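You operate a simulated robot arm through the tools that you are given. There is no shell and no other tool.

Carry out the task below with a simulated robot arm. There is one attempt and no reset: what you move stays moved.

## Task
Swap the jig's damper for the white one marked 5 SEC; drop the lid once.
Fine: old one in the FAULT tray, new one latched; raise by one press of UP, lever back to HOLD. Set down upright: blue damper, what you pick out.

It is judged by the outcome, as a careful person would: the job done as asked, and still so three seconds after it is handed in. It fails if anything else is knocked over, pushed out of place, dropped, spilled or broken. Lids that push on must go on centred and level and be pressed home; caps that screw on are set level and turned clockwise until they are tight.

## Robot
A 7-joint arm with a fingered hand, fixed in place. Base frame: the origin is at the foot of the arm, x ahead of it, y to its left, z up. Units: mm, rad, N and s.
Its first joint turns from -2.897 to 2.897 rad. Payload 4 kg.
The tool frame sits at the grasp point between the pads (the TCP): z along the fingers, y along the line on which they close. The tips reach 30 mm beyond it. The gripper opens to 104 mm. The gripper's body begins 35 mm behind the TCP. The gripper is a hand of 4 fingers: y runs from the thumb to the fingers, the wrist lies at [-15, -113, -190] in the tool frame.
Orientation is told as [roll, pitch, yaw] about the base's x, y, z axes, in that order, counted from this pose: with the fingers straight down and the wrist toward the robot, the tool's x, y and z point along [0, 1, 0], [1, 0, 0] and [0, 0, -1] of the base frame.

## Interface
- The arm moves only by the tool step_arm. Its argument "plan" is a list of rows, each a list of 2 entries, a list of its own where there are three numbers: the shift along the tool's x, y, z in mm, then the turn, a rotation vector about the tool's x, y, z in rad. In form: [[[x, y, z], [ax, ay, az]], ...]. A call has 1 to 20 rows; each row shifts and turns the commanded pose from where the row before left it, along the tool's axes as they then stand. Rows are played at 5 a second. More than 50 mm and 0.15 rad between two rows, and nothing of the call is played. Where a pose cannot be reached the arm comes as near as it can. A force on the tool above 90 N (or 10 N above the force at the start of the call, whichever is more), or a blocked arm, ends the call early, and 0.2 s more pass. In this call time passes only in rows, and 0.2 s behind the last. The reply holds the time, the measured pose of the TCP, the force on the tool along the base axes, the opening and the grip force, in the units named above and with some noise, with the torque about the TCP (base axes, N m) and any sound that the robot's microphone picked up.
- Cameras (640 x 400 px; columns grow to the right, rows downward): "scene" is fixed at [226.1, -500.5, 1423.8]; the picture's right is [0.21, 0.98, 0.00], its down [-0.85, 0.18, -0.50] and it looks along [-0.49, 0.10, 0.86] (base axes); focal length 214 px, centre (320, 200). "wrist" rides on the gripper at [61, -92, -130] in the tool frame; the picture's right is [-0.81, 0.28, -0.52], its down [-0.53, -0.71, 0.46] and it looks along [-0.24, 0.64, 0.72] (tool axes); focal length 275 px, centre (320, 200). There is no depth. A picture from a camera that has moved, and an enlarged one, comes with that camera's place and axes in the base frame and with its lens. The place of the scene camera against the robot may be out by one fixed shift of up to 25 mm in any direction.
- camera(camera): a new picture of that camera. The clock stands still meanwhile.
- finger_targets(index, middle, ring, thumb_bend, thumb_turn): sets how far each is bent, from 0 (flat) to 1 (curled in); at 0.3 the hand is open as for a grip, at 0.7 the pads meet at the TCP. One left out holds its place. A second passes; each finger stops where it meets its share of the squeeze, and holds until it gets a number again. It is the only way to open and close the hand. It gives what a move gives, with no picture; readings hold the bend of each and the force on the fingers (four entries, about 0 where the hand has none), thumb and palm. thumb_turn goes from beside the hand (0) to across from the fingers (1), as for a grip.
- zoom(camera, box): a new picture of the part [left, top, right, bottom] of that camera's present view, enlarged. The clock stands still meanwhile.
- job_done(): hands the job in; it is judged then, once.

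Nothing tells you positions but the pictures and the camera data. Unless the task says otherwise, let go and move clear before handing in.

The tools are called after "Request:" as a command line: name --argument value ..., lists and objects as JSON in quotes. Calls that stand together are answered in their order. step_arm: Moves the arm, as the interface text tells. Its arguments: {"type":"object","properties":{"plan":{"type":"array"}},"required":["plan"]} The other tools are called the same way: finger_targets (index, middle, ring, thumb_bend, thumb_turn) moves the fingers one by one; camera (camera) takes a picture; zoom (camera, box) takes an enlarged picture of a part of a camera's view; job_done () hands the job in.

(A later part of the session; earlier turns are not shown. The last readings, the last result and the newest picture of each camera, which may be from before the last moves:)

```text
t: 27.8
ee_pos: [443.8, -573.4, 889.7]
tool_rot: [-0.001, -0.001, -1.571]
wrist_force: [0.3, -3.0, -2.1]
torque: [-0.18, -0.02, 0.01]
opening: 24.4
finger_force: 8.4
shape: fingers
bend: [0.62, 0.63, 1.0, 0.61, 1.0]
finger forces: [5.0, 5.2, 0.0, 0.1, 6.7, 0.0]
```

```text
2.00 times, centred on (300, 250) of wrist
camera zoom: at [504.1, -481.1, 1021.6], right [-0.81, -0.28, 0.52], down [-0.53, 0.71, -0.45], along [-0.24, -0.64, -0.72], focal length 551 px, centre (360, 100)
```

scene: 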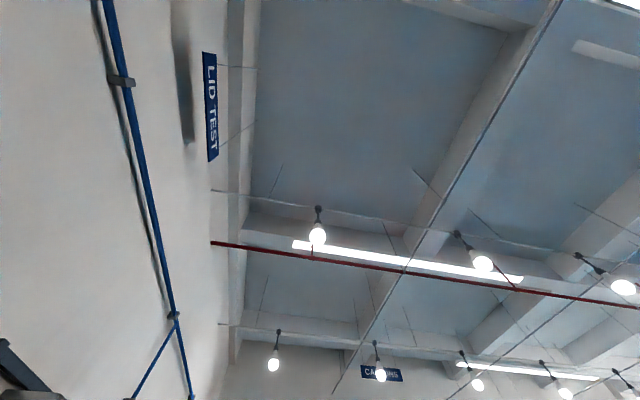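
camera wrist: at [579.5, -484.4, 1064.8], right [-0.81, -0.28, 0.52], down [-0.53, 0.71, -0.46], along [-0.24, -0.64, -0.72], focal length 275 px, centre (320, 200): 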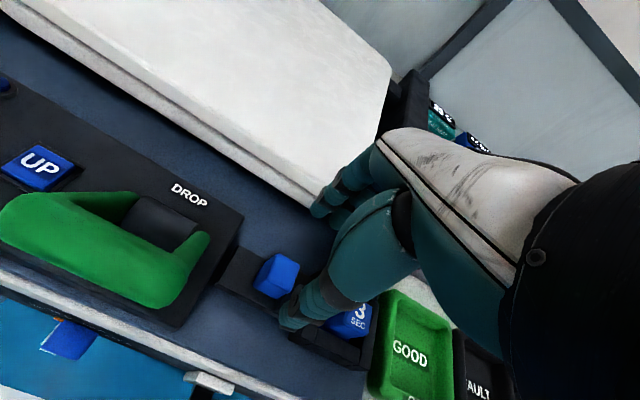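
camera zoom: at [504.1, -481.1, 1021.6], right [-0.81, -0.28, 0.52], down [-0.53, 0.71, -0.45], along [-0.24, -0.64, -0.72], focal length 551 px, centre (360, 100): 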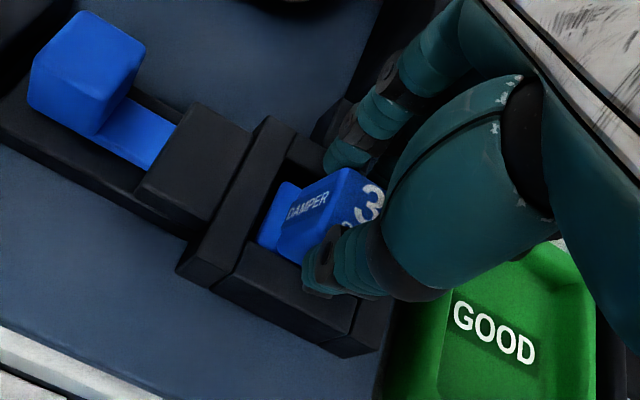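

It is rising with the hand. I'll keep lifting until it clears the jig.

Request:
step_arm --plan '[[[0, 0, -6], [0, 0, 0]], [[0, 0, -8], [0, 0, 0]], [[0, 0, -12], [0, 0, 0]], [[0, 0, -15], [0, 0, 0]], [[0, 0, -15], [0, 0, 0]], [[0, 0, 0], [0, 0, 0]]]'

Request:
camera --camera "wrist"

Request:
zoom --camera "wrist" --box '[200, 150, 400, 350]'

```text
t: 29.2
ee_pos: [444.5, -572.8, 947.4]
tool_rot: [-0.001, 0.001, -1.571]
wrist_force: [-0.4, 0.6, -0.9]
torque: [0.01, -0.01, 0.02]
opening: 24.4
finger_force: 7.6
shape: fingers
bend: [0.62, 0.64, 1.0, 0.61, 1.0]
finger forces: [3.8, 3.9, 0.0, 0.0, 7.7, 0.0]
```

```text
taken
camera wrist: at [505.4, -480.9, 1079.1], right [-0.81, -0.28, 0.52], down [-0.53, 0.71, -0.46], along [-0.24, -0.64, -0.72], focal length 275 px, centre (320, 200)
```

wrist: 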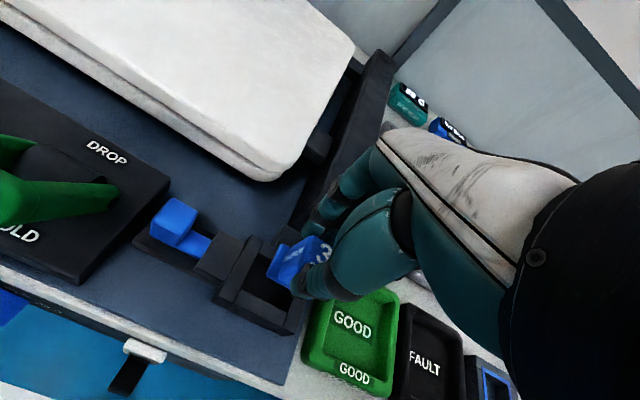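

```text
2.00 times, centred on (300, 250) of wrist
camera zoom: at [505.4, -480.9, 1079.1], right [-0.81, -0.28, 0.52], down [-0.53, 0.71, -0.46], along [-0.24, -0.64, -0.72], focal length 551 px, centre (360, 100)
```

zoom: 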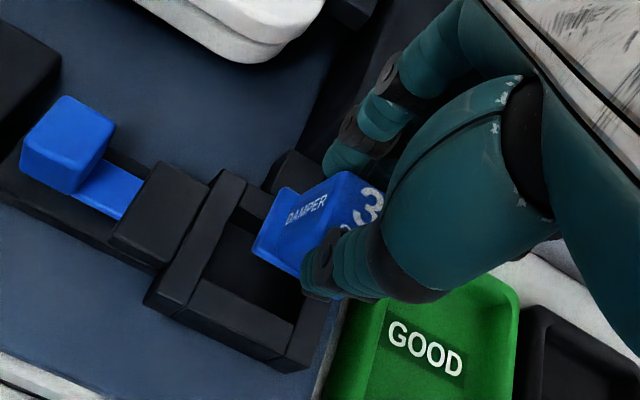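

The damper is held upright with balanced forces. The FAULT tray floor triangulates to about [216, -591, 812]. I'll carry the damper there at this height.

Request:
step_arm --plan '[[[-19, 2, 0], [0, 0, 0]], [[-30, 3, 0], [0, 0, 0]], [[-38, 4, 0], [0, 0, 0]], [[-38, 4, 0], [0, 0, 0]], [[-38, 4, 0], [0, 0, 0]], [[-38, 4, 0], [0, 0, 0]], [[-28, 3, 0], [0, 0, 0]], [[0, 0, 0], [0, 0, 0]]]'

Request:
camera --camera "wrist"

Request:
zoom --camera "wrist" --box '[180, 180, 400, 380]'

```text
t: 31.0
ee_pos: [216.3, -593.3, 945.5]
tool_rot: [0.001, -0.001, -1.571]
wrist_force: [-0.6, -0.2, -1.1]
torque: [-0.02, 0.0, 0.03]
opening: 24.0
finger_force: 7.3
shape: fingers
bend: [0.62, 0.64, 1.0, 0.61, 1.0]
finger forces: [3.8, 3.8, 0.0, 0.0, 7.7, 0.0]
```

```text
taken
camera wrist: at [276.7, -502.8, 1077.3], right [-0.81, -0.28, 0.52], down [-0.53, 0.71, -0.46], along [-0.24, -0.64, -0.72], focal length 275 px, centre (320, 200)
```

wrist: 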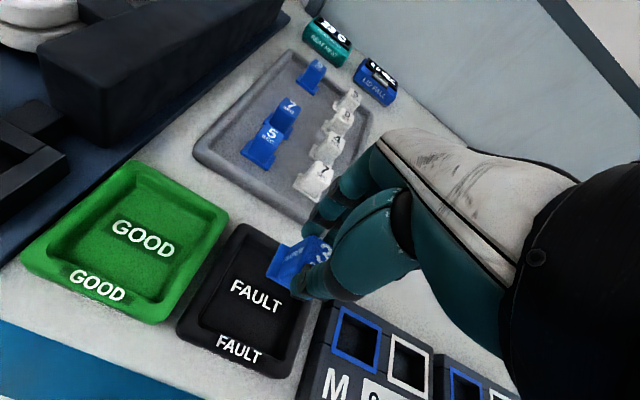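

```text
2.00 times, centred on (290, 280) of wrist
camera zoom: at [276.7, -502.8, 1077.3], right [-0.81, -0.28, 0.52], down [-0.53, 0.71, -0.46], along [-0.24, -0.64, -0.72], focal length 551 px, centre (380, 40)
```

zoom: 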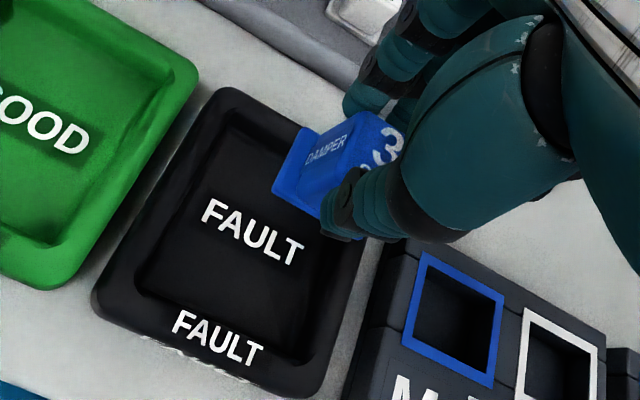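

The tray is right below the damper and centred. I'll descend, quickly at first, then in small steps until contact.

Request:
step_arm --plan '[[[0, 0, 20], [0, 0, 0]], [[0, 0, 20], [0, 0, 0]], [[0, 0, 15], [0, 0, 0]], [[0, 0, 8], [0, 0, 0]], [[0, 0, 0], [0, 0, 0]]]'

Request:
zoom --camera "wrist" --box '[200, 150, 400, 350]'

```text
t: 32.2
ee_pos: [214.4, -596.9, 884.4]
tool_rot: [0.0, -0.001, -1.571]
wrist_force: [0.2, -0.7, -0.9]
torque: [-0.01, 0.03, -0.03]
opening: 24.3
finger_force: 7.5
shape: fingers
bend: [0.62, 0.64, 1.0, 0.61, 1.0]
finger forces: [3.8, 3.8, 0.0, 0.1, 7.7, 0.0]
```

```text
2.00 times, centred on (300, 250) of wrist
camera zoom: at [275.4, -505.3, 1015.5], right [-0.81, -0.28, 0.52], down [-0.53, 0.71, -0.46], along [-0.24, -0.64, -0.72], focal length 551 px, centre (360, 100)
```

zoom: 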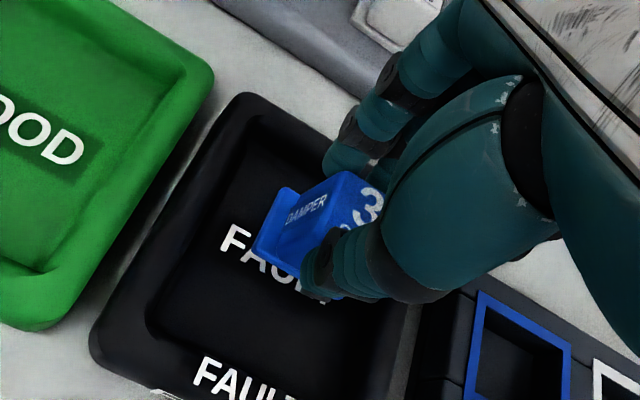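

Request:
step_arm --plan '[[[0, 0, 4], [0, 0, 0]], [[0, 0, 4], [0, 0, 0]], [[0, 0, 3], [0, 0, 0]]]'

Request:
zoom --camera "wrist" --box '[200, 150, 400, 350]'

```text
t: 33.0
ee_pos: [215.8, -595.4, 872.8]
tool_rot: [0.001, -0.001, -1.571]
wrist_force: [-1.0, 0.2, -0.5]
torque: [-0.02, 0.0, -0.02]
opening: 24.3
finger_force: 8.2
shape: fingers
bend: [0.62, 0.64, 1.0, 0.61, 1.0]
finger forces: [3.8, 3.8, 0.1, 0.0, 7.7, 0.0]
```

```text
2.00 times, centred on (300, 250) of wrist
camera zoom: at [276.2, -504.1, 1004.9], right [-0.81, -0.28, 0.52], down [-0.53, 0.71, -0.46], along [-0.24, -0.64, -0.72], focal length 551 px, centre (360, 100)
```

zoom: 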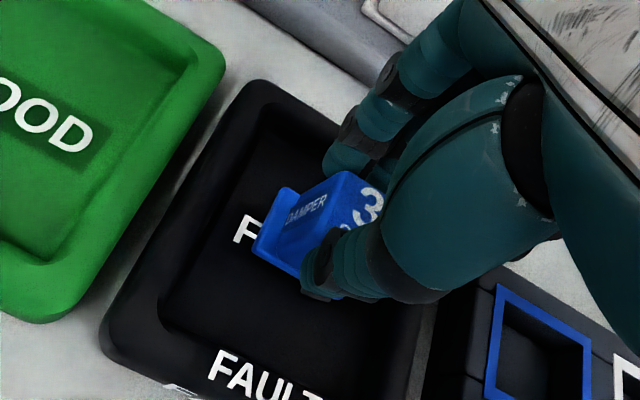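

Request:
step_arm --plan '[[[0, 0, 3], [0, 0, 0]], [[0, 0, 2], [0, 0, 0]], [[0, 0, 2], [0, 0, 0]]]'

Request:
zoom --camera "wrist" --box '[200, 150, 400, 350]'

```text
t: 33.8
ee_pos: [214.6, -596.9, 867.3]
tool_rot: [0.001, 0.0, -1.571]
wrist_force: [0.6, 0.5, 1.4]
torque: [0.01, 0.03, -0.04]
opening: 24.2
finger_force: 7.8
shape: fingers
bend: [0.62, 0.64, 1.0, 0.61, 1.0]
finger forces: [3.8, 4.0, 0.0, 0.1, 7.7, 0.1]
```

```text
2.00 times, centred on (300, 250) of wrist
camera zoom: at [275.8, -505.0, 998.2], right [-0.81, -0.28, 0.52], down [-0.53, 0.71, -0.46], along [-0.24, -0.64, -0.72], focal length 551 px, centre (360, 100)
```

zoom: 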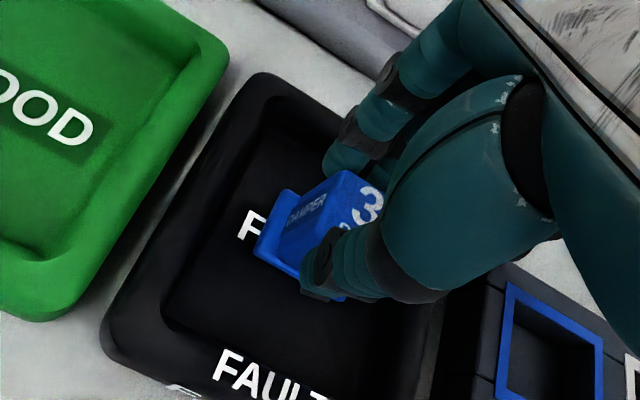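

Possibly first contact. I'll take another small step to confirm.

Request:
step_arm --plan '[[[0, 0, 1], [0, 0, 0]], [[0, 0, 0], [0, 0, 0]]]'

Request:
step_arm --plan '[[[0, 0, 1], [0, 0, 0]], [[0, 0, 0], [0, 0, 0]]]'

```text
t: 34.4
ee_pos: [215.9, -596.7, 865.5]
tool_rot: [0.0, -0.002, -1.571]
wrist_force: [0.7, -1.2, 5.9]
torque: [0.02, 0.0, -0.02]
opening: 24.2
finger_force: 8.6
shape: fingers
bend: [0.62, 0.64, 1.0, 0.61, 1.0]
finger forces: [4.4, 4.6, 0.1, 0.0, 7.6, 0.1]
```

```text
t: 35.0
ee_pos: [215.2, -596.5, 864.0]
tool_rot: [0.0, -0.001, -1.571]
wrist_force: [-1.0, 0.6, 6.4]
torque: [0.05, 0.02, 0.0]
opening: 23.3
finger_force: 7.7
shape: fingers
bend: [0.63, 0.64, 1.0, 0.61, 1.0]
finger forces: [3.7, 4.0, 0.0, 0.1, 7.2, 0.1]
```

The damper is on the tray floor. I'll release and rise clear.

Request:
finger_targets --index 0.52 --middle 0.52 --thumb_bend 0.52

Request:
step_arm --plan '[[[0, 0, -5], [0, 0, 0]], [[0, 0, -15], [0, 0, 0]], [[0, 0, -25], [0, 0, 0]], [[0, 0, -30], [0, 0, 0]], [[0, 0, 0], [0, 0, 0]]]'

Request:
camera --camera "wrist"

Request:
zoom --camera "wrist" --box '[200, 200, 360, 300]'

Request:
zoom --camera "wrist" --box '[220, 40, 380, 200]'

```text
t: 36.0
ee_pos: [215.3, -596.7, 864.2]
tool_rot: [0.0, 0.001, -1.57]
wrist_force: [0.0, -0.6, -0.2]
torque: [0.02, 0.01, 0.0]
opening: 46.3
finger_force: 0.0
shape: fingers
bend: [0.52, 0.52, 1.0, 0.52, 1.0]
finger forces: [0.0, 0.0, 0.0, 0.0, 0.1, 0.0]
```

```text
t: 37.2
ee_pos: [216.3, -596.9, 940.6]
tool_rot: [0.002, 0.002, -1.569]
wrist_force: [-1.1, 0.1, 0.3]
torque: [-0.01, -0.04, 0.0]
opening: 46.3
finger_force: 0.0
shape: fingers
bend: [0.52, 0.52, 1.0, 0.52, 1.0]
finger forces: [0.0, 0.1, 0.0, 0.0, 0.0, 0.0]
```

```text
taken
camera wrist: at [275.9, -505.9, 1072.3], right [-0.81, -0.28, 0.52], down [-0.53, 0.71, -0.46], along [-0.24, -0.64, -0.72], focal length 275 px, centre (320, 200)
```

wrist: 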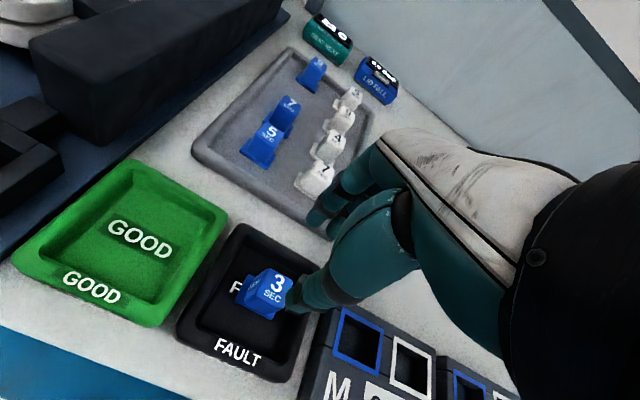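

```text
4.00 times, centred on (280, 250) of wrist
camera zoom: at [275.9, -505.9, 1072.3], right [-0.81, -0.28, 0.52], down [-0.53, 0.71, -0.46], along [-0.24, -0.64, -0.72], focal length 1101 px, centre (480, 0)
```

zoom: 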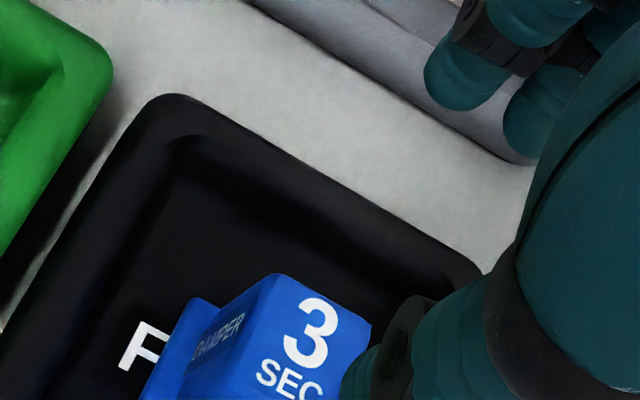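

```text
2.50 times, centred on (300, 120) of wrist
camera zoom: at [275.9, -505.9, 1072.3], right [-0.81, -0.28, 0.52], down [-0.53, 0.71, -0.46], along [-0.24, -0.64, -0.72], focal length 688 px, centre (370, 400)
```

zoom: 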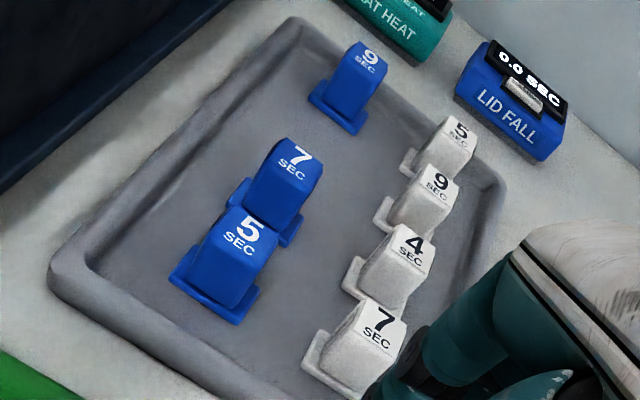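

The blue 3 SEC damper stands upright in FAULT. The white 5 SEC is at about [214, -928] with its neighbour "9" 64 mm nearer. I'll move above it at safe height.

Request:
step_arm --plan '[[[0, 20, 0], [0, 0, 0]], [[0, 40, 0], [0, 0, 0]], [[0, 45, 0], [0, 0, 0]], [[0, 45, 0], [0, 0, 0]], [[0, 45, 0], [0, 0, 0]], [[0, 40, 0], [0, 0, 0]], [[0, 35, 0], [0, 0, 0]], [[0, 25, 0], [0, 0, 0]], [[0, 0, 0], [0, 0, 0]]]'

Request:
camera --camera "wrist"

Request:
zoom --camera "wrist" --box '[160, 140, 400, 380]'

```text
t: 39.2
ee_pos: [213.0, -896.2, 938.2]
tool_rot: [0.0, 0.001, -1.571]
wrist_force: [0.5, 0.5, 0.1]
torque: [0.0, 0.01, 0.03]
opening: 46.2
finger_force: 0.0
shape: fingers
bend: [0.52, 0.52, 1.0, 0.52, 1.0]
finger forces: [0.0, 0.0, 0.0, 0.1, 0.0, 0.1]
```

```text
taken
camera wrist: at [273.8, -803.9, 1070.8], right [-0.81, -0.28, 0.52], down [-0.53, 0.71, -0.46], along [-0.24, -0.64, -0.72], focal length 275 px, centre (320, 200)
```

wrist: 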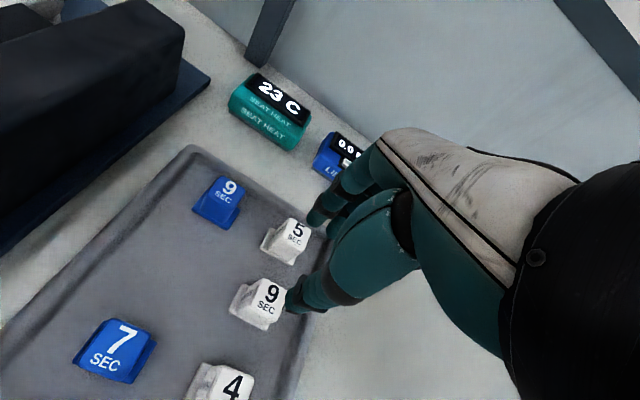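

```text
1.67 times, centred on (280, 260) of wrist
camera zoom: at [273.8, -803.9, 1070.8], right [-0.81, -0.28, 0.52], down [-0.53, 0.71, -0.46], along [-0.24, -0.64, -0.72], focal length 459 px, centre (387, 100)
```

zoom: 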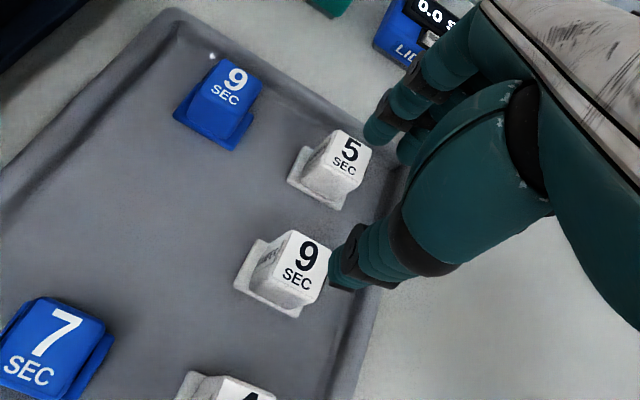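

White 5 looks nearer y ≈ -940. I'll move over it at the same height and recheck alignment.

Request:
step_arm --plan '[[[2, 22, 0], [0, 0, 0]], [[0, 20, 8], [0, 0, 0]], [[0, 0, 0], [0, 0, 0]]]'

Request:
camera --camera "wrist"

Request:
zoom --camera "wrist" --box '[220, 200, 360, 340]'

```text
t: 40.0
ee_pos: [216.8, -933.9, 929.9]
tool_rot: [0.001, -0.001, -1.57]
wrist_force: [0.3, -1.2, -0.3]
torque: [0.0, 0.02, 0.0]
opening: 46.1
finger_force: 0.1
shape: fingers
bend: [0.52, 0.52, 1.0, 0.52, 1.0]
finger forces: [0.1, 0.0, 0.1, 0.0, 0.1, 0.0]
```

```text
taken
camera wrist: at [277.0, -842.7, 1061.4], right [-0.81, -0.28, 0.52], down [-0.53, 0.71, -0.46], along [-0.24, -0.64, -0.72], focal length 275 px, centre (320, 200)
```

wrist: 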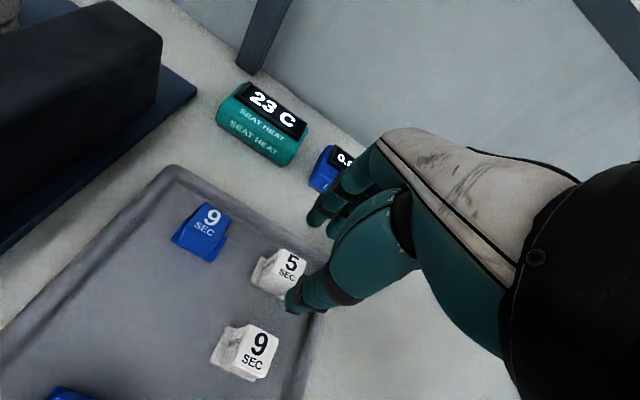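

```text
2.86 times, centred on (290, 270) of wrist
camera zoom: at [277.0, -842.7, 1061.4], right [-0.81, -0.28, 0.52], down [-0.53, 0.71, -0.46], along [-0.24, -0.64, -0.72], focal length 786 px, centre (406, 0)
```

zoom: 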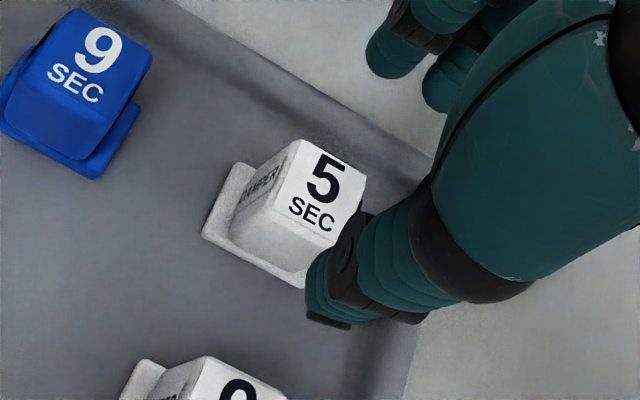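

White 5 is at about [211, -946], top z ≈ 852, yaw aligned with the jig. I'll shift over it and descend part way.

Request:
step_arm --plan '[[[-3.5, 12.5, 0], [0, 0, 0]], [[0, 0, 15], [0, 0, 0]], [[0, 0, 15], [0, 0, 0]], [[0, 0, 12], [0, 0, 0]], [[0, 0, 0], [0, 0, 0]]]'

Request:
zoom --camera "wrist" --box '[220, 180, 380, 340]'

```text
t: 41.2
ee_pos: [213.4, -948.7, 888.1]
tool_rot: [-0.002, 0.001, -1.571]
wrist_force: [-1.4, 0.7, 0.0]
torque: [-0.01, 0.03, 0.0]
opening: 46.4
finger_force: 0.0
shape: fingers
bend: [0.52, 0.52, 1.0, 0.52, 1.0]
finger forces: [0.0, 0.1, 0.1, 0.0, 0.0, 0.1]
```

```text
2.50 times, centred on (300, 260) of wrist
camera zoom: at [274.0, -856.3, 1019.4], right [-0.81, -0.28, 0.52], down [-0.53, 0.71, -0.46], along [-0.24, -0.64, -0.72], focal length 688 px, centre (370, 50)
```

zoom: 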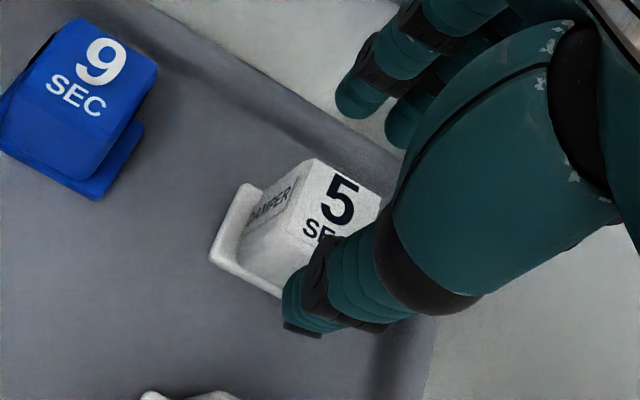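

Request:
step_arm --plan '[[[0, 0, 10], [0, 0, 0]], [[0, 0, 10], [0, 0, 0]], [[0, 0, 6], [0, 0, 0]], [[0, 0, 4], [0, 0, 0]], [[0, 0, 0], [0, 0, 0]]]'

Request:
zoom --camera "wrist" --box '[220, 160, 380, 320]'

```text
t: 42.4
ee_pos: [216.0, -945.4, 859.2]
tool_rot: [0.0, 0.0, -1.572]
wrist_force: [0.7, -0.5, -0.7]
torque: [0.0, 0.01, 0.03]
opening: 46.4
finger_force: 0.0
shape: fingers
bend: [0.52, 0.52, 1.0, 0.52, 1.0]
finger forces: [0.0, 0.1, 0.1, 0.0, 0.1, 0.0]
```

```text
2.50 times, centred on (300, 240) of wrist
camera zoom: at [275.7, -854.3, 991.0], right [-0.81, -0.28, 0.52], down [-0.53, 0.71, -0.46], along [-0.24, -0.64, -0.72], focal length 688 px, centre (370, 100)
```

zoom: 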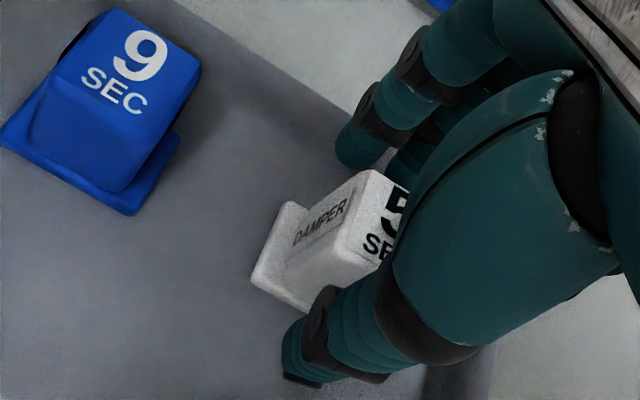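

Compared with the blue grip, the hand is about 10 mm lower on the damper than I want. I'll raise 8 mm, centre slightly, and close.

Request:
step_arm --plan '[[[1, -2, -4], [0, 0, 0]], [[0, -1, -4], [0, 0, 0]], [[0, 0, 0], [0, 0, 0]]]'

Request:
zoom --camera "wrist" --box '[200, 150, 400, 350]'

Request:
finger_targets --index 0.68 --middle 0.68 --thumb_bend 0.68

Request:
zoom --camera "wrist" --box '[200, 150, 400, 350]'

```text
t: 43.2
ee_pos: [216.4, -943.7, 866.8]
tool_rot: [0.001, 0.0, -1.571]
wrist_force: [-0.1, 0.3, 0.3]
torque: [-0.04, 0.0, -0.01]
opening: 46.5
finger_force: 0.0
shape: fingers
bend: [0.52, 0.52, 1.0, 0.52, 1.0]
finger forces: [0.1, 0.0, 0.0, 0.1, 0.0, 0.0]
```

```text
2.00 times, centred on (300, 250) of wrist
camera zoom: at [276.2, -851.4, 998.6], right [-0.81, -0.28, 0.52], down [-0.53, 0.71, -0.46], along [-0.24, -0.64, -0.72], focal length 551 px, centre (360, 100)
```

zoom: 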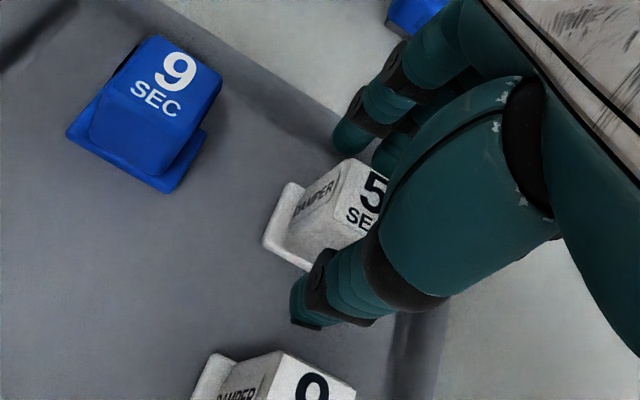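

```text
t: 44.2
ee_pos: [215.3, -942.1, 867.4]
tool_rot: [0.0, 0.001, -1.57]
wrist_force: [0.0, 0.5, 1.3]
torque: [-0.01, -0.03, -0.01]
opening: 24.1
finger_force: 7.5
shape: fingers
bend: [0.62, 0.64, 1.0, 0.6, 1.0]
finger forces: [3.7, 4.3, 0.0, 0.0, 7.6, 0.1]
```

```text
2.00 times, centred on (300, 250) of wrist
camera zoom: at [276.1, -851.5, 998.5], right [-0.81, -0.28, 0.52], down [-0.53, 0.71, -0.46], along [-0.24, -0.64, -0.72], focal length 551 px, centre (360, 100)
```

zoom: 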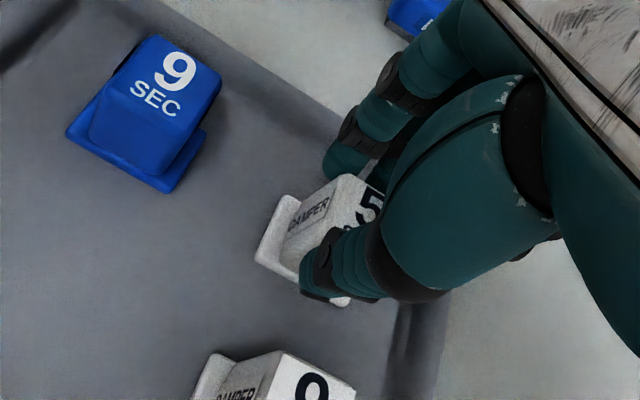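

The white 5 SEC is gripped evenly. I'll lift it slowly.

Request:
step_arm --plan '[[[0, 0, -3], [0, 0, 0]], [[0, 0, -6], [0, 0, 0]], [[0, 0, -10], [0, 0, 0]], [[0, 0, -20], [0, 0, 0]], [[0, 0, -25], [0, 0, 0]], [[0, 0, -25], [0, 0, 0]], [[0, 0, 0], [0, 0, 0]]]'

Request:
camera --camera "wrist"

Request:
zoom --camera "wrist" --box '[200, 150, 400, 350]'

```text
t: 45.8
ee_pos: [215.1, -943.2, 954.6]
tool_rot: [-0.001, 0.0, -1.57]
wrist_force: [-0.2, -0.1, -0.3]
torque: [0.0, -0.03, -0.01]
opening: 24.1
finger_force: 7.7
shape: fingers
bend: [0.63, 0.64, 1.0, 0.6, 1.0]
finger forces: [3.7, 3.9, 0.1, 0.0, 7.6, 0.0]
```

```text
taken
camera wrist: at [275.6, -851.9, 1086.4], right [-0.81, -0.28, 0.52], down [-0.53, 0.71, -0.46], along [-0.24, -0.64, -0.72], focal length 275 px, centre (320, 200)
```

wrist: 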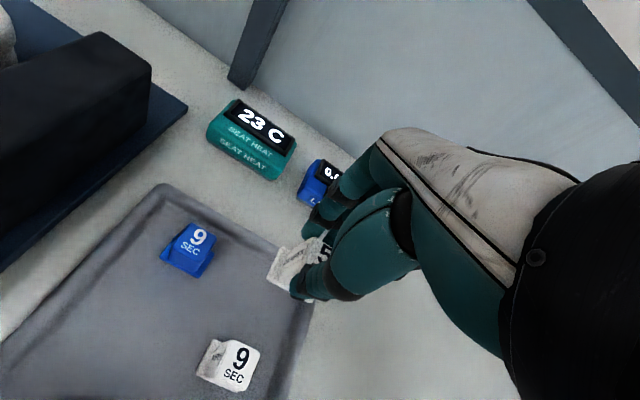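

```text
2.00 times, centred on (300, 250) of wrist
camera zoom: at [275.6, -851.9, 1086.4], right [-0.81, -0.28, 0.52], down [-0.53, 0.71, -0.46], along [-0.24, -0.64, -0.72], focal length 551 px, centre (360, 100)
```

zoom: 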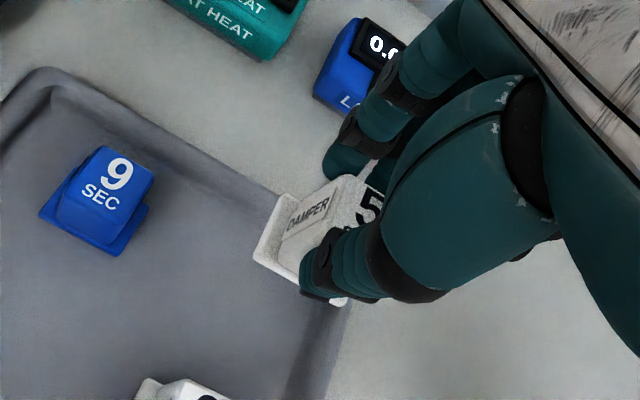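

The white damper is held upright. I'll carry it back toward +y first, then along +x to above the cradle, avoiding the hinge block.

Request:
step_arm --plan '[[[0, -20, 0], [0, 0, 0]], [[0, -40, 0], [0, 0, 0]], [[0, -45, 0], [0, 0, 0]], [[0, -45, 0], [0, 0, 0]], [[0, -45, 0], [0, 0, 0]], [[0, -45, 0], [0, 0, 0]], [[0, -45, 0], [0, 0, 0]], [[0, -45, 0], [0, 0, 0]], [[0, -30, 0], [0, 0, 0]], [[0, -10, 0], [0, 0, 0]], [[20, 0, 0], [0, 0, 0]], [[38, 0, 0], [0, 0, 0]], [[42, 0, 0], [0, 0, 0]], [[42, 0, 0], [0, 0, 0]], [[40, 0, 0], [0, 0, 0]], [[30, 0, 0], [0, 0, 0]], [[16, 0, 0], [0, 0, 0]], [[0, 0, 0], [0, 0, 0]]]'

Request:
camera --camera "wrist"

Request:
zoom --camera "wrist" --box '[180, 180, 380, 340]'

```text
t: 49.6
ee_pos: [442.8, -571.3, 958.1]
tool_rot: [0.001, 0.0, -1.571]
wrist_force: [-0.4, -0.4, 0.0]
torque: [-0.02, 0.01, 0.0]
opening: 24.2
finger_force: 7.5
shape: fingers
bend: [0.63, 0.64, 1.0, 0.6, 1.0]
finger forces: [3.6, 3.7, 0.1, 0.0, 7.4, 0.0]
```

```text
taken
camera wrist: at [503.0, -480.3, 1089.9], right [-0.81, -0.27, 0.52], down [-0.53, 0.71, -0.46], along [-0.24, -0.64, -0.72], focal length 275 px, centre (320, 200)
```

wrist: 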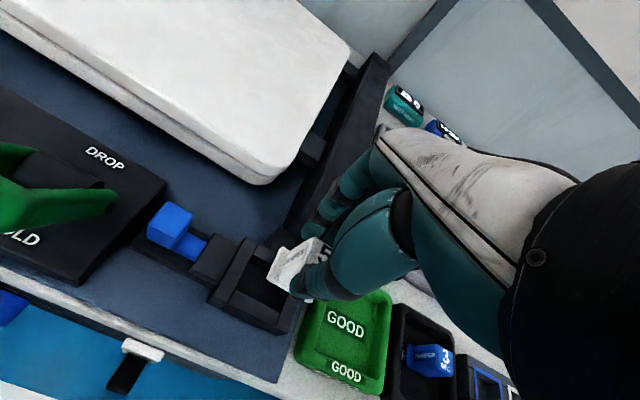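

```text
2.50 times, centred on (280, 260) of wrist
camera zoom: at [503.0, -480.3, 1089.9], right [-0.81, -0.27, 0.52], down [-0.53, 0.71, -0.46], along [-0.24, -0.64, -0.72], focal length 688 px, centre (420, 50)
```

zoom: 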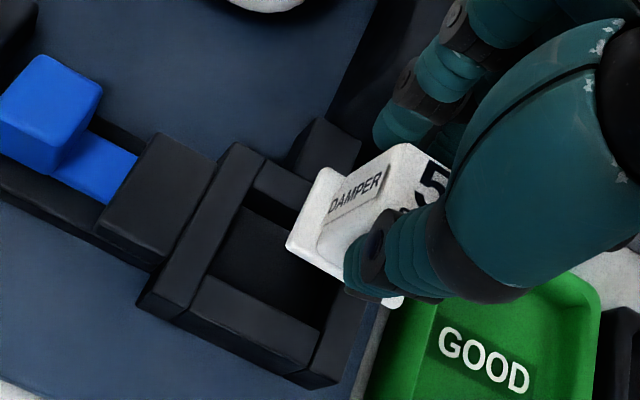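

The white damper is above the cradle. By comparing its pose in hand with the blue one's, the insertion TCP should be about [446, -576]. I'll descend to just above the walls and look.

Request:
step_arm --plan '[[[2, 3, 0], [0, 0, 0]], [[0, 0, 20], [0, 0, 0]], [[0, 0, 18], [0, 0, 0]], [[0, 0, 8], [0, 0, 0]], [[0, 0, 0], [0, 0, 0]]]'

Request:
zoom --camera "wrist" --box '[220, 190, 360, 310]'

```text
t: 50.8
ee_pos: [444.8, -575.4, 910.7]
tool_rot: [0.001, 0.0, -1.571]
wrist_force: [-0.3, -1.0, 0.2]
torque: [0.03, 0.01, 0.01]
opening: 24.0
finger_force: 7.3
shape: fingers
bend: [0.63, 0.64, 1.0, 0.6, 1.0]
finger forces: [3.8, 3.6, 0.0, 0.0, 7.4, 0.1]
```

```text
3.33 times, centred on (290, 250) of wrist
camera zoom: at [505.0, -484.2, 1041.9], right [-0.81, -0.28, 0.52], down [-0.53, 0.71, -0.46], along [-0.24, -0.64, -0.72], focal length 918 px, centre (420, 33)
```

zoom: 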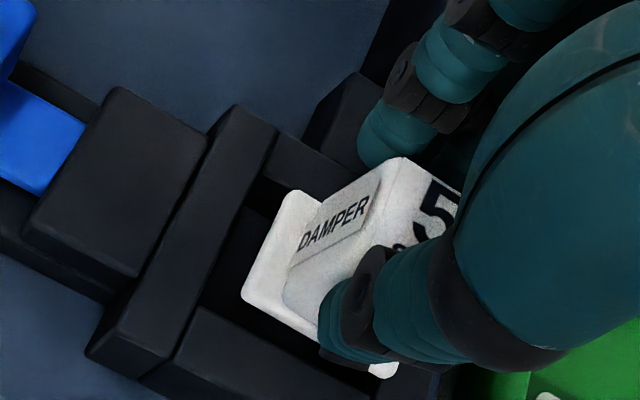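

From this view the foot needs about 4 mm more in -y to centre in the cradle opening; x looks right. I'll shift and descend in small steps with force checks.

Request:
step_arm --plan '[[[0, 4, 0], [0, 0, 0]], [[0, 0, 4], [0, 0, 0]], [[0, 0, 3], [0, 0, 0]], [[0, 0, 0], [0, 0, 0]]]'

Request:
zoom --camera "wrist" --box '[220, 190, 360, 310]'

```text
t: 51.8
ee_pos: [444.9, -579.9, 904.0]
tool_rot: [0.0, 0.001, -1.571]
wrist_force: [-0.2, -0.8, 0.1]
torque: [0.02, -0.01, 0.01]
opening: 24.0
finger_force: 7.5
shape: fingers
bend: [0.63, 0.64, 1.0, 0.6, 1.0]
finger forces: [3.7, 3.7, 0.0, 0.1, 7.4, 0.1]
```

```text
3.33 times, centred on (290, 250) of wrist
camera zoom: at [504.6, -488.9, 1034.7], right [-0.81, -0.28, 0.52], down [-0.53, 0.71, -0.46], along [-0.24, -0.64, -0.72], focal length 918 px, centre (420, 33)
```

zoom: 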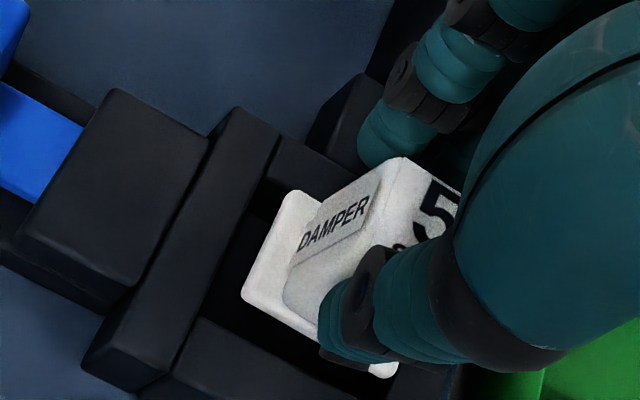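

Request:
step_arm --plan '[[[0, 0, 3], [0, 0, 0]], [[0, 0, 3], [0, 0, 0]], [[0, 0, 2], [0, 0, 0]], [[0, 0, 0], [0, 0, 0]]]'

Request:
zoom --camera "wrist" --box '[220, 190, 360, 310]'

```text
t: 52.8
ee_pos: [444.2, -579.7, 894.6]
tool_rot: [0.0, 0.0, -1.571]
wrist_force: [0.5, -0.1, -0.1]
torque: [-0.02, -0.03, 0.0]
opening: 24.2
finger_force: 7.5
shape: fingers
bend: [0.63, 0.64, 1.0, 0.6, 1.0]
finger forces: [3.6, 3.7, 0.0, 0.1, 7.4, 0.1]
```

```text
3.33 times, centred on (290, 250) of wrist
camera zoom: at [503.9, -488.3, 1026.4], right [-0.81, -0.28, 0.52], down [-0.53, 0.71, -0.46], along [-0.24, -0.64, -0.72], focal length 918 px, centre (420, 33)
```

zoom: 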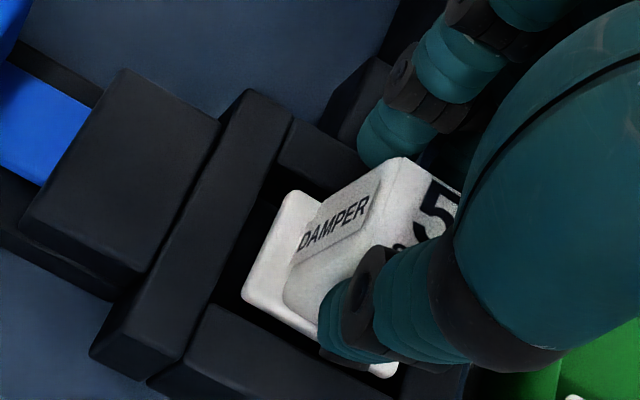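

Gaps around the foot look even (3–4 mm). I'll nudge +1 mm in x and continue down.

Request:
step_arm --plan '[[[1, 0, 3], [0, 0, 0]], [[0, 0, 3], [0, 0, 0]], [[0, 0, 2], [0, 0, 0]], [[0, 0, 0], [0, 0, 0]]]'

Request:
zoom --camera "wrist" --box '[220, 190, 360, 310]'

```text
t: 53.8
ee_pos: [444.1, -579.9, 887.1]
tool_rot: [0.0, 0.0, -1.571]
wrist_force: [0.9, -0.5, 0.3]
torque: [0.0, -0.01, 0.01]
opening: 24.1
finger_force: 7.1
shape: fingers
bend: [0.63, 0.64, 1.0, 0.6, 1.0]
finger forces: [3.6, 3.7, 0.1, 0.0, 7.5, 0.0]
```

```text
3.33 times, centred on (290, 250) of wrist
camera zoom: at [505.8, -488.1, 1018.8], right [-0.81, -0.28, 0.52], down [-0.53, 0.71, -0.46], along [-0.24, -0.64, -0.72], focal length 918 px, centre (420, 33)
```

zoom: 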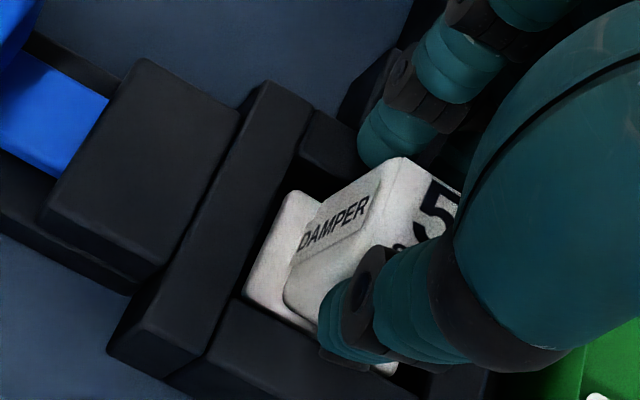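

Request:
step_arm --plan '[[[0, 0, 2], [0, 0, 0]], [[0, 0, 2], [0, 0, 0]], [[0, 0, 1], [0, 0, 0]], [[0, 0, 0], [0, 0, 0]]]'

Request:
zoom --camera "wrist" --box '[220, 190, 360, 310]'

```text
t: 54.8
ee_pos: [444.8, -578.3, 880.7]
tool_rot: [0.0, 0.0, -1.569]
wrist_force: [-0.1, -0.8, -0.2]
torque: [-0.04, 0.02, 0.0]
opening: 23.9
finger_force: 7.0
shape: fingers
bend: [0.63, 0.64, 1.0, 0.6, 1.0]
finger forces: [3.6, 3.7, 0.1, 0.0, 7.4, 0.0]
```

```text
3.33 times, centred on (290, 250) of wrist
camera zoom: at [505.5, -488.1, 1013.4], right [-0.81, -0.28, 0.52], down [-0.53, 0.71, -0.46], along [-0.24, -0.64, -0.72], focal length 918 px, centre (420, 33)
```

zoom: 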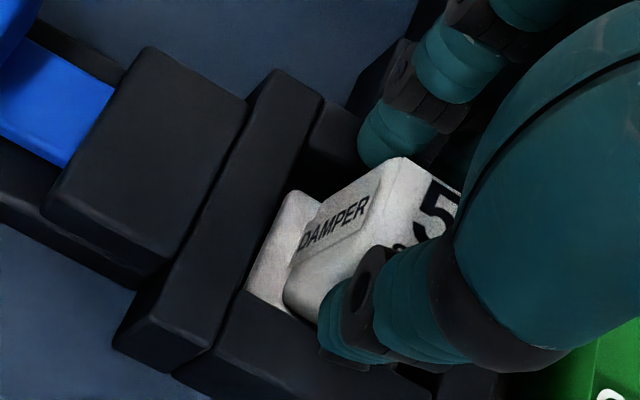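

Request:
step_arm --plan '[[[0, 0, 1.5], [0, 0, 0]], [[0, 0, 0], [0, 0, 0]]]'

Request:
step_arm --plan '[[[0, 0, 1.5], [0, 0, 0]], [[0, 0, 0], [0, 0, 0]]]'

Request:
step_arm --plan '[[[0, 0, 1], [0, 0, 0]], [[0, 0, 0], [0, 0, 0]]]'

Request:
zoom --camera "wrist" --box '[220, 190, 360, 310]'

```text
t: 55.4
ee_pos: [445.0, -579.4, 880.0]
tool_rot: [0.001, 0.001, -1.57]
wrist_force: [-0.2, 0.9, -0.6]
torque: [0.04, 0.01, -0.02]
opening: 24.1
finger_force: 7.5
shape: fingers
bend: [0.63, 0.64, 1.0, 0.6, 1.0]
finger forces: [3.7, 3.6, 0.0, 0.0, 7.3, 0.2]
```

```text
t: 56.0
ee_pos: [445.4, -579.8, 878.5]
tool_rot: [0.0, 0.0, -1.571]
wrist_force: [0.1, -0.4, 2.2]
torque: [0.04, 0.0, 0.0]
opening: 24.1
finger_force: 7.8
shape: fingers
bend: [0.63, 0.64, 1.0, 0.6, 1.0]
finger forces: [3.8, 3.9, 0.0, 0.0, 7.4, 0.0]
```

```text
t: 56.6
ee_pos: [445.7, -580.3, 878.8]
tool_rot: [0.001, -0.001, -1.572]
wrist_force: [0.6, -0.3, 5.0]
torque: [-0.04, 0.04, -0.02]
opening: 23.9
finger_force: 8.2
shape: fingers
bend: [0.63, 0.64, 1.0, 0.61, 1.0]
finger forces: [4.3, 4.6, 0.0, 0.1, 7.7, 0.0]
```

```text
3.33 times, centred on (290, 250) of wrist
camera zoom: at [505.8, -488.4, 1009.8], right [-0.81, -0.27, 0.52], down [-0.53, 0.71, -0.46], along [-0.24, -0.65, -0.72], focal length 918 px, centre (420, 33)
```

zoom: 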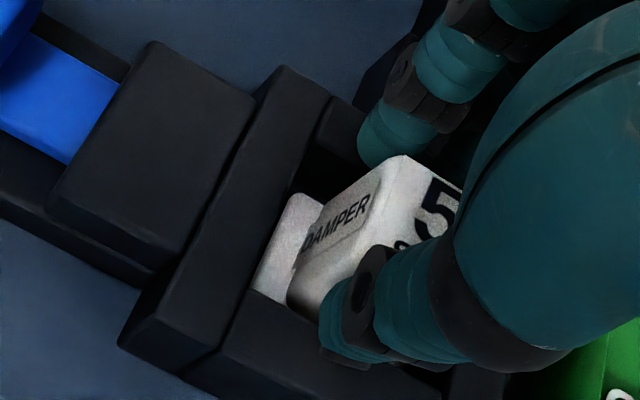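

Contact at the same height as the blue damper sat (TCP ≈ 878), so it is seated. I'll release and lift off to check.

Request:
finger_targets --index 0.52 --middle 0.52 --thumb_bend 0.52

Request:
step_arm --plan '[[[0, 0, -5], [0, 0, 0]], [[0, 0, -20], [0, 0, 0]], [[0, 0, -20], [0, 0, 0]], [[0, -25, -20], [0, 0, 0]], [[0, -30, 0], [0, 0, 0]], [[0, 0, 0], [0, 0, 0]]]'

Request:
zoom --camera "wrist" --box '[170, 170, 330, 270]'

Request:
zoom --camera "wrist" --box '[240, 200, 320, 250]'

```text
t: 57.6
ee_pos: [445.7, -579.3, 878.2]
tool_rot: [0.001, -0.001, -1.57]
wrist_force: [0.0, 0.5, -0.5]
torque: [0.01, -0.04, 0.0]
opening: 46.2
finger_force: 0.0
shape: fingers
bend: [0.52, 0.52, 1.0, 0.52, 1.0]
finger forces: [0.1, 0.0, 0.0, 0.0, 0.0, 0.0]
```

```text
t: 59.0
ee_pos: [443.7, -523.0, 944.8]
tool_rot: [0.0, -0.001, -1.571]
wrist_force: [0.0, -0.8, -0.5]
torque: [-0.03, 0.02, 0.0]
opening: 46.2
finger_force: 0.0
shape: fingers
bend: [0.52, 0.52, 1.0, 0.52, 1.0]
finger forces: [0.1, 0.1, 0.1, 0.1, 0.0, 0.0]
```

```text
4.00 times, centred on (250, 220) of wrist
camera zoom: at [504.4, -431.1, 1076.6], right [-0.81, -0.28, 0.52], down [-0.53, 0.71, -0.46], along [-0.24, -0.64, -0.72], focal length 1101 px, centre (600, 120)
```

zoom: 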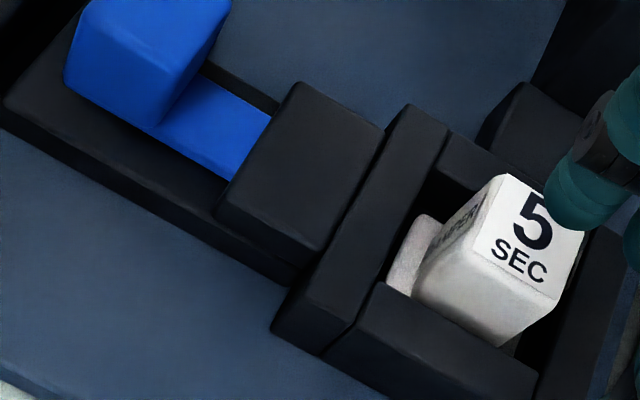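

```text
8.00 times, centred on (280, 225) of wrist
camera zoom: at [504.4, -431.1, 1076.6], right [-0.81, -0.28, 0.52], down [-0.53, 0.71, -0.46], along [-0.24, -0.64, -0.72], focal length 2202 px, centre (640, 0)
```

zoom: 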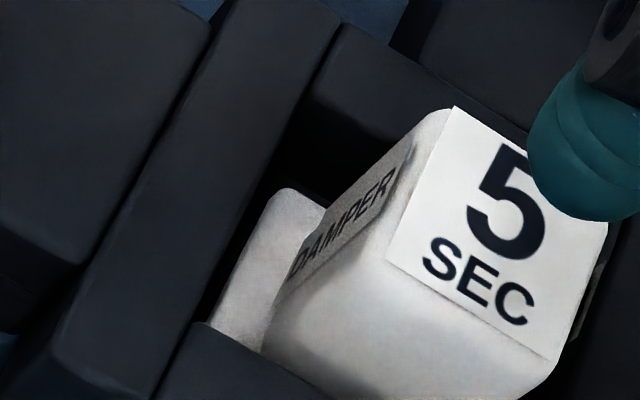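

The white 5 SEC sits in the cradle as the blue one did. I'll go back to the latch knob, now around x ≈ 536, to slide it home.

Request:
finger_targets --index 0.45 --middle 0.45 --thumb_bend 0.45

Request:
step_arm --plan '[[[31, 18, 0], [0, 0, 0]], [[31, 18, 0], [0, 0, 0]], [[30, 18, 0], [0, 0, 0]], [[0, 0, 10], [0, 0, 0]], [[0, 0, 0], [0, 0, 0]]]'

Request:
zoom --camera "wrist" --box '[200, 180, 400, 355]'

```text
t: 60.0
ee_pos: [444.2, -522.6, 944.7]
tool_rot: [0.0, -0.001, -1.57]
wrist_force: [-0.2, -1.3, 0.4]
torque: [0.02, -0.01, -0.02]
opening: 64.2
finger_force: 0.1
shape: fingers
bend: [0.45, 0.45, 1.0, 0.45, 0.99]
finger forces: [0.0, 0.0, 0.0, 0.0, 0.0, 0.1]
```

```text
t: 61.2
ee_pos: [539.3, -578.1, 934.1]
tool_rot: [0.0, 0.0, -1.572]
wrist_force: [-0.4, 0.0, 0.0]
torque: [0.0, 0.0, -0.01]
opening: 64.4
finger_force: 0.1
shape: fingers
bend: [0.45, 0.45, 1.0, 0.45, 0.99]
finger forces: [0.0, 0.0, 0.0, 0.1, 0.0, 0.0]
```

```text
2.29 times, centred on (300, 268) of wrist
camera zoom: at [598.8, -486.0, 1066.2], right [-0.81, -0.28, 0.52], down [-0.53, 0.71, -0.46], along [-0.24, -0.64, -0.72], focal length 629 px, centre (366, 46)
```

zoom: 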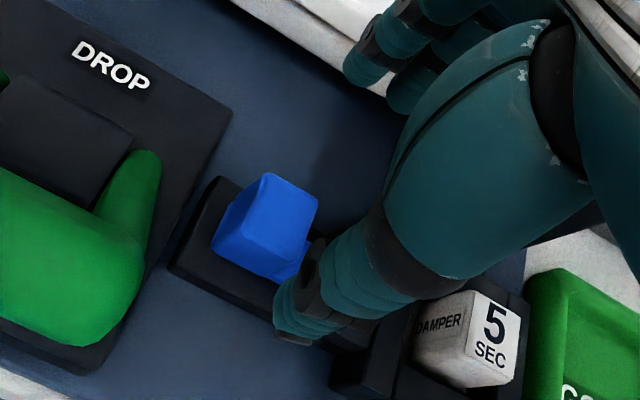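

Request:
step_arm --plan '[[[-1, 0, 20], [0, 0, 0]], [[0, 0, 20], [0, 0, 0]], [[0, 0, 10], [0, 0, 0]], [[0, 0, 9], [0, 0, 0]], [[0, 0, 0], [0, 0, 0]]]'

Request:
finger_targets --index 0.68 --middle 0.68 --thumb_bend 0.68

Request:
step_arm --plan '[[[-3, 0, 0], [0, 0, 0]], [[-3, 0, 0], [0, 0, 0]], [[-3, 0, 0], [0, 0, 0]], [[-3, 0, 0], [0, 0, 0]]]'

Request:
zoom --camera "wrist" --box '[200, 150, 400, 350]'

```text
t: 62.4
ee_pos: [537.9, -579.2, 873.8]
tool_rot: [0.0, 0.001, -1.571]
wrist_force: [0.7, -0.8, -0.5]
torque: [-0.01, 0.01, -0.04]
opening: 64.5
finger_force: 0.0
shape: fingers
bend: [0.45, 0.45, 1.0, 0.45, 0.99]
finger forces: [0.0, 0.1, 0.1, 0.1, 0.1, 0.0]
```

```text
t: 63.4
ee_pos: [537.2, -579.4, 874.4]
tool_rot: [0.002, 0.001, -1.572]
wrist_force: [0.1, -2.9, -1.9]
torque: [-0.11, 0.03, 0.03]
opening: 22.5
finger_force: 6.7
shape: fingers
bend: [0.62, 0.63, 1.0, 0.62, 1.0]
finger forces: [4.2, 4.7, 0.0, 0.0, 5.3, 0.0]
```

```text
t: 64.4
ee_pos: [523.6, -578.9, 875.1]
tool_rot: [-0.001, 0.003, -1.57]
wrist_force: [0.5, -2.5, -3.3]
torque: [-0.03, -0.03, 0.03]
opening: 22.2
finger_force: 6.5
shape: fingers
bend: [0.62, 0.64, 1.0, 0.62, 1.0]
finger forces: [3.8, 4.0, 0.1, 0.0, 6.1, 0.0]
```

```text
2.00 times, centred on (300, 250) of wrist
camera zoom: at [585.5, -487.9, 1005.8], right [-0.81, -0.28, 0.52], down [-0.53, 0.71, -0.45], along [-0.24, -0.64, -0.72], focal length 551 px, centre (360, 100)
```

zoom: 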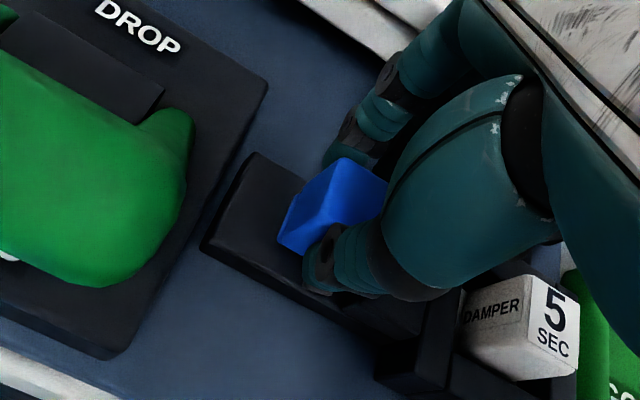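

Knob is moving home freely. I'll continue until it meets its stop.

Request:
step_arm --plan '[[[-3, 0, 0], [0, 0, 0]], [[-2, 0, 0], [0, 0, 0]]]'

Request:
step_arm --plan '[[[-2, 0, 0], [0, 0, 0]], [[-2, 0, 0], [0, 0, 0]]]'

Request:
zoom --camera "wrist" --box '[200, 150, 400, 350]'

```text
t: 65.0
ee_pos: [520.6, -581.2, 873.0]
tool_rot: [0.0, -0.001, -1.57]
wrist_force: [-2.0, -1.3, -0.8]
torque: [0.0, 0.03, -0.01]
opening: 22.3
finger_force: 7.1
shape: fingers
bend: [0.63, 0.64, 1.0, 0.62, 1.0]
finger forces: [3.5, 3.8, 0.1, 0.0, 6.9, 0.1]
```

```text
t: 65.6
ee_pos: [515.6, -579.9, 873.6]
tool_rot: [0.0, -0.001, -1.568]
wrist_force: [5.5, -2.3, -1.8]
torque: [-0.07, -0.16, 0.03]
opening: 22.1
finger_force: 6.8
shape: fingers
bend: [0.63, 0.64, 1.0, 0.62, 1.0]
finger forces: [4.0, 3.2, 0.0, 0.0, 5.6, 0.0]
```

```text
2.00 times, centred on (300, 250) of wrist
camera zoom: at [576.5, -488.1, 1005.8], right [-0.81, -0.28, 0.52], down [-0.53, 0.71, -0.46], along [-0.24, -0.65, -0.72], focal length 551 px, centre (360, 100)
```

zoom: 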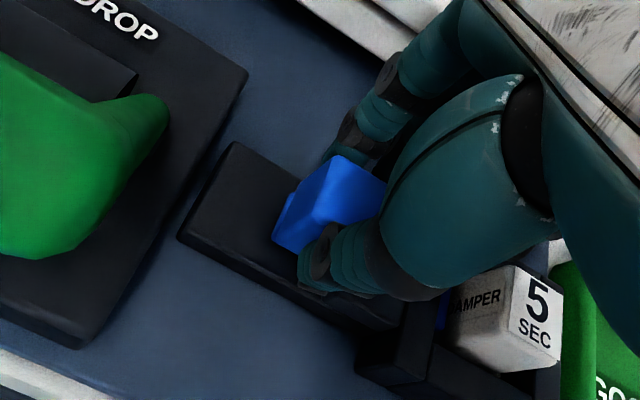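

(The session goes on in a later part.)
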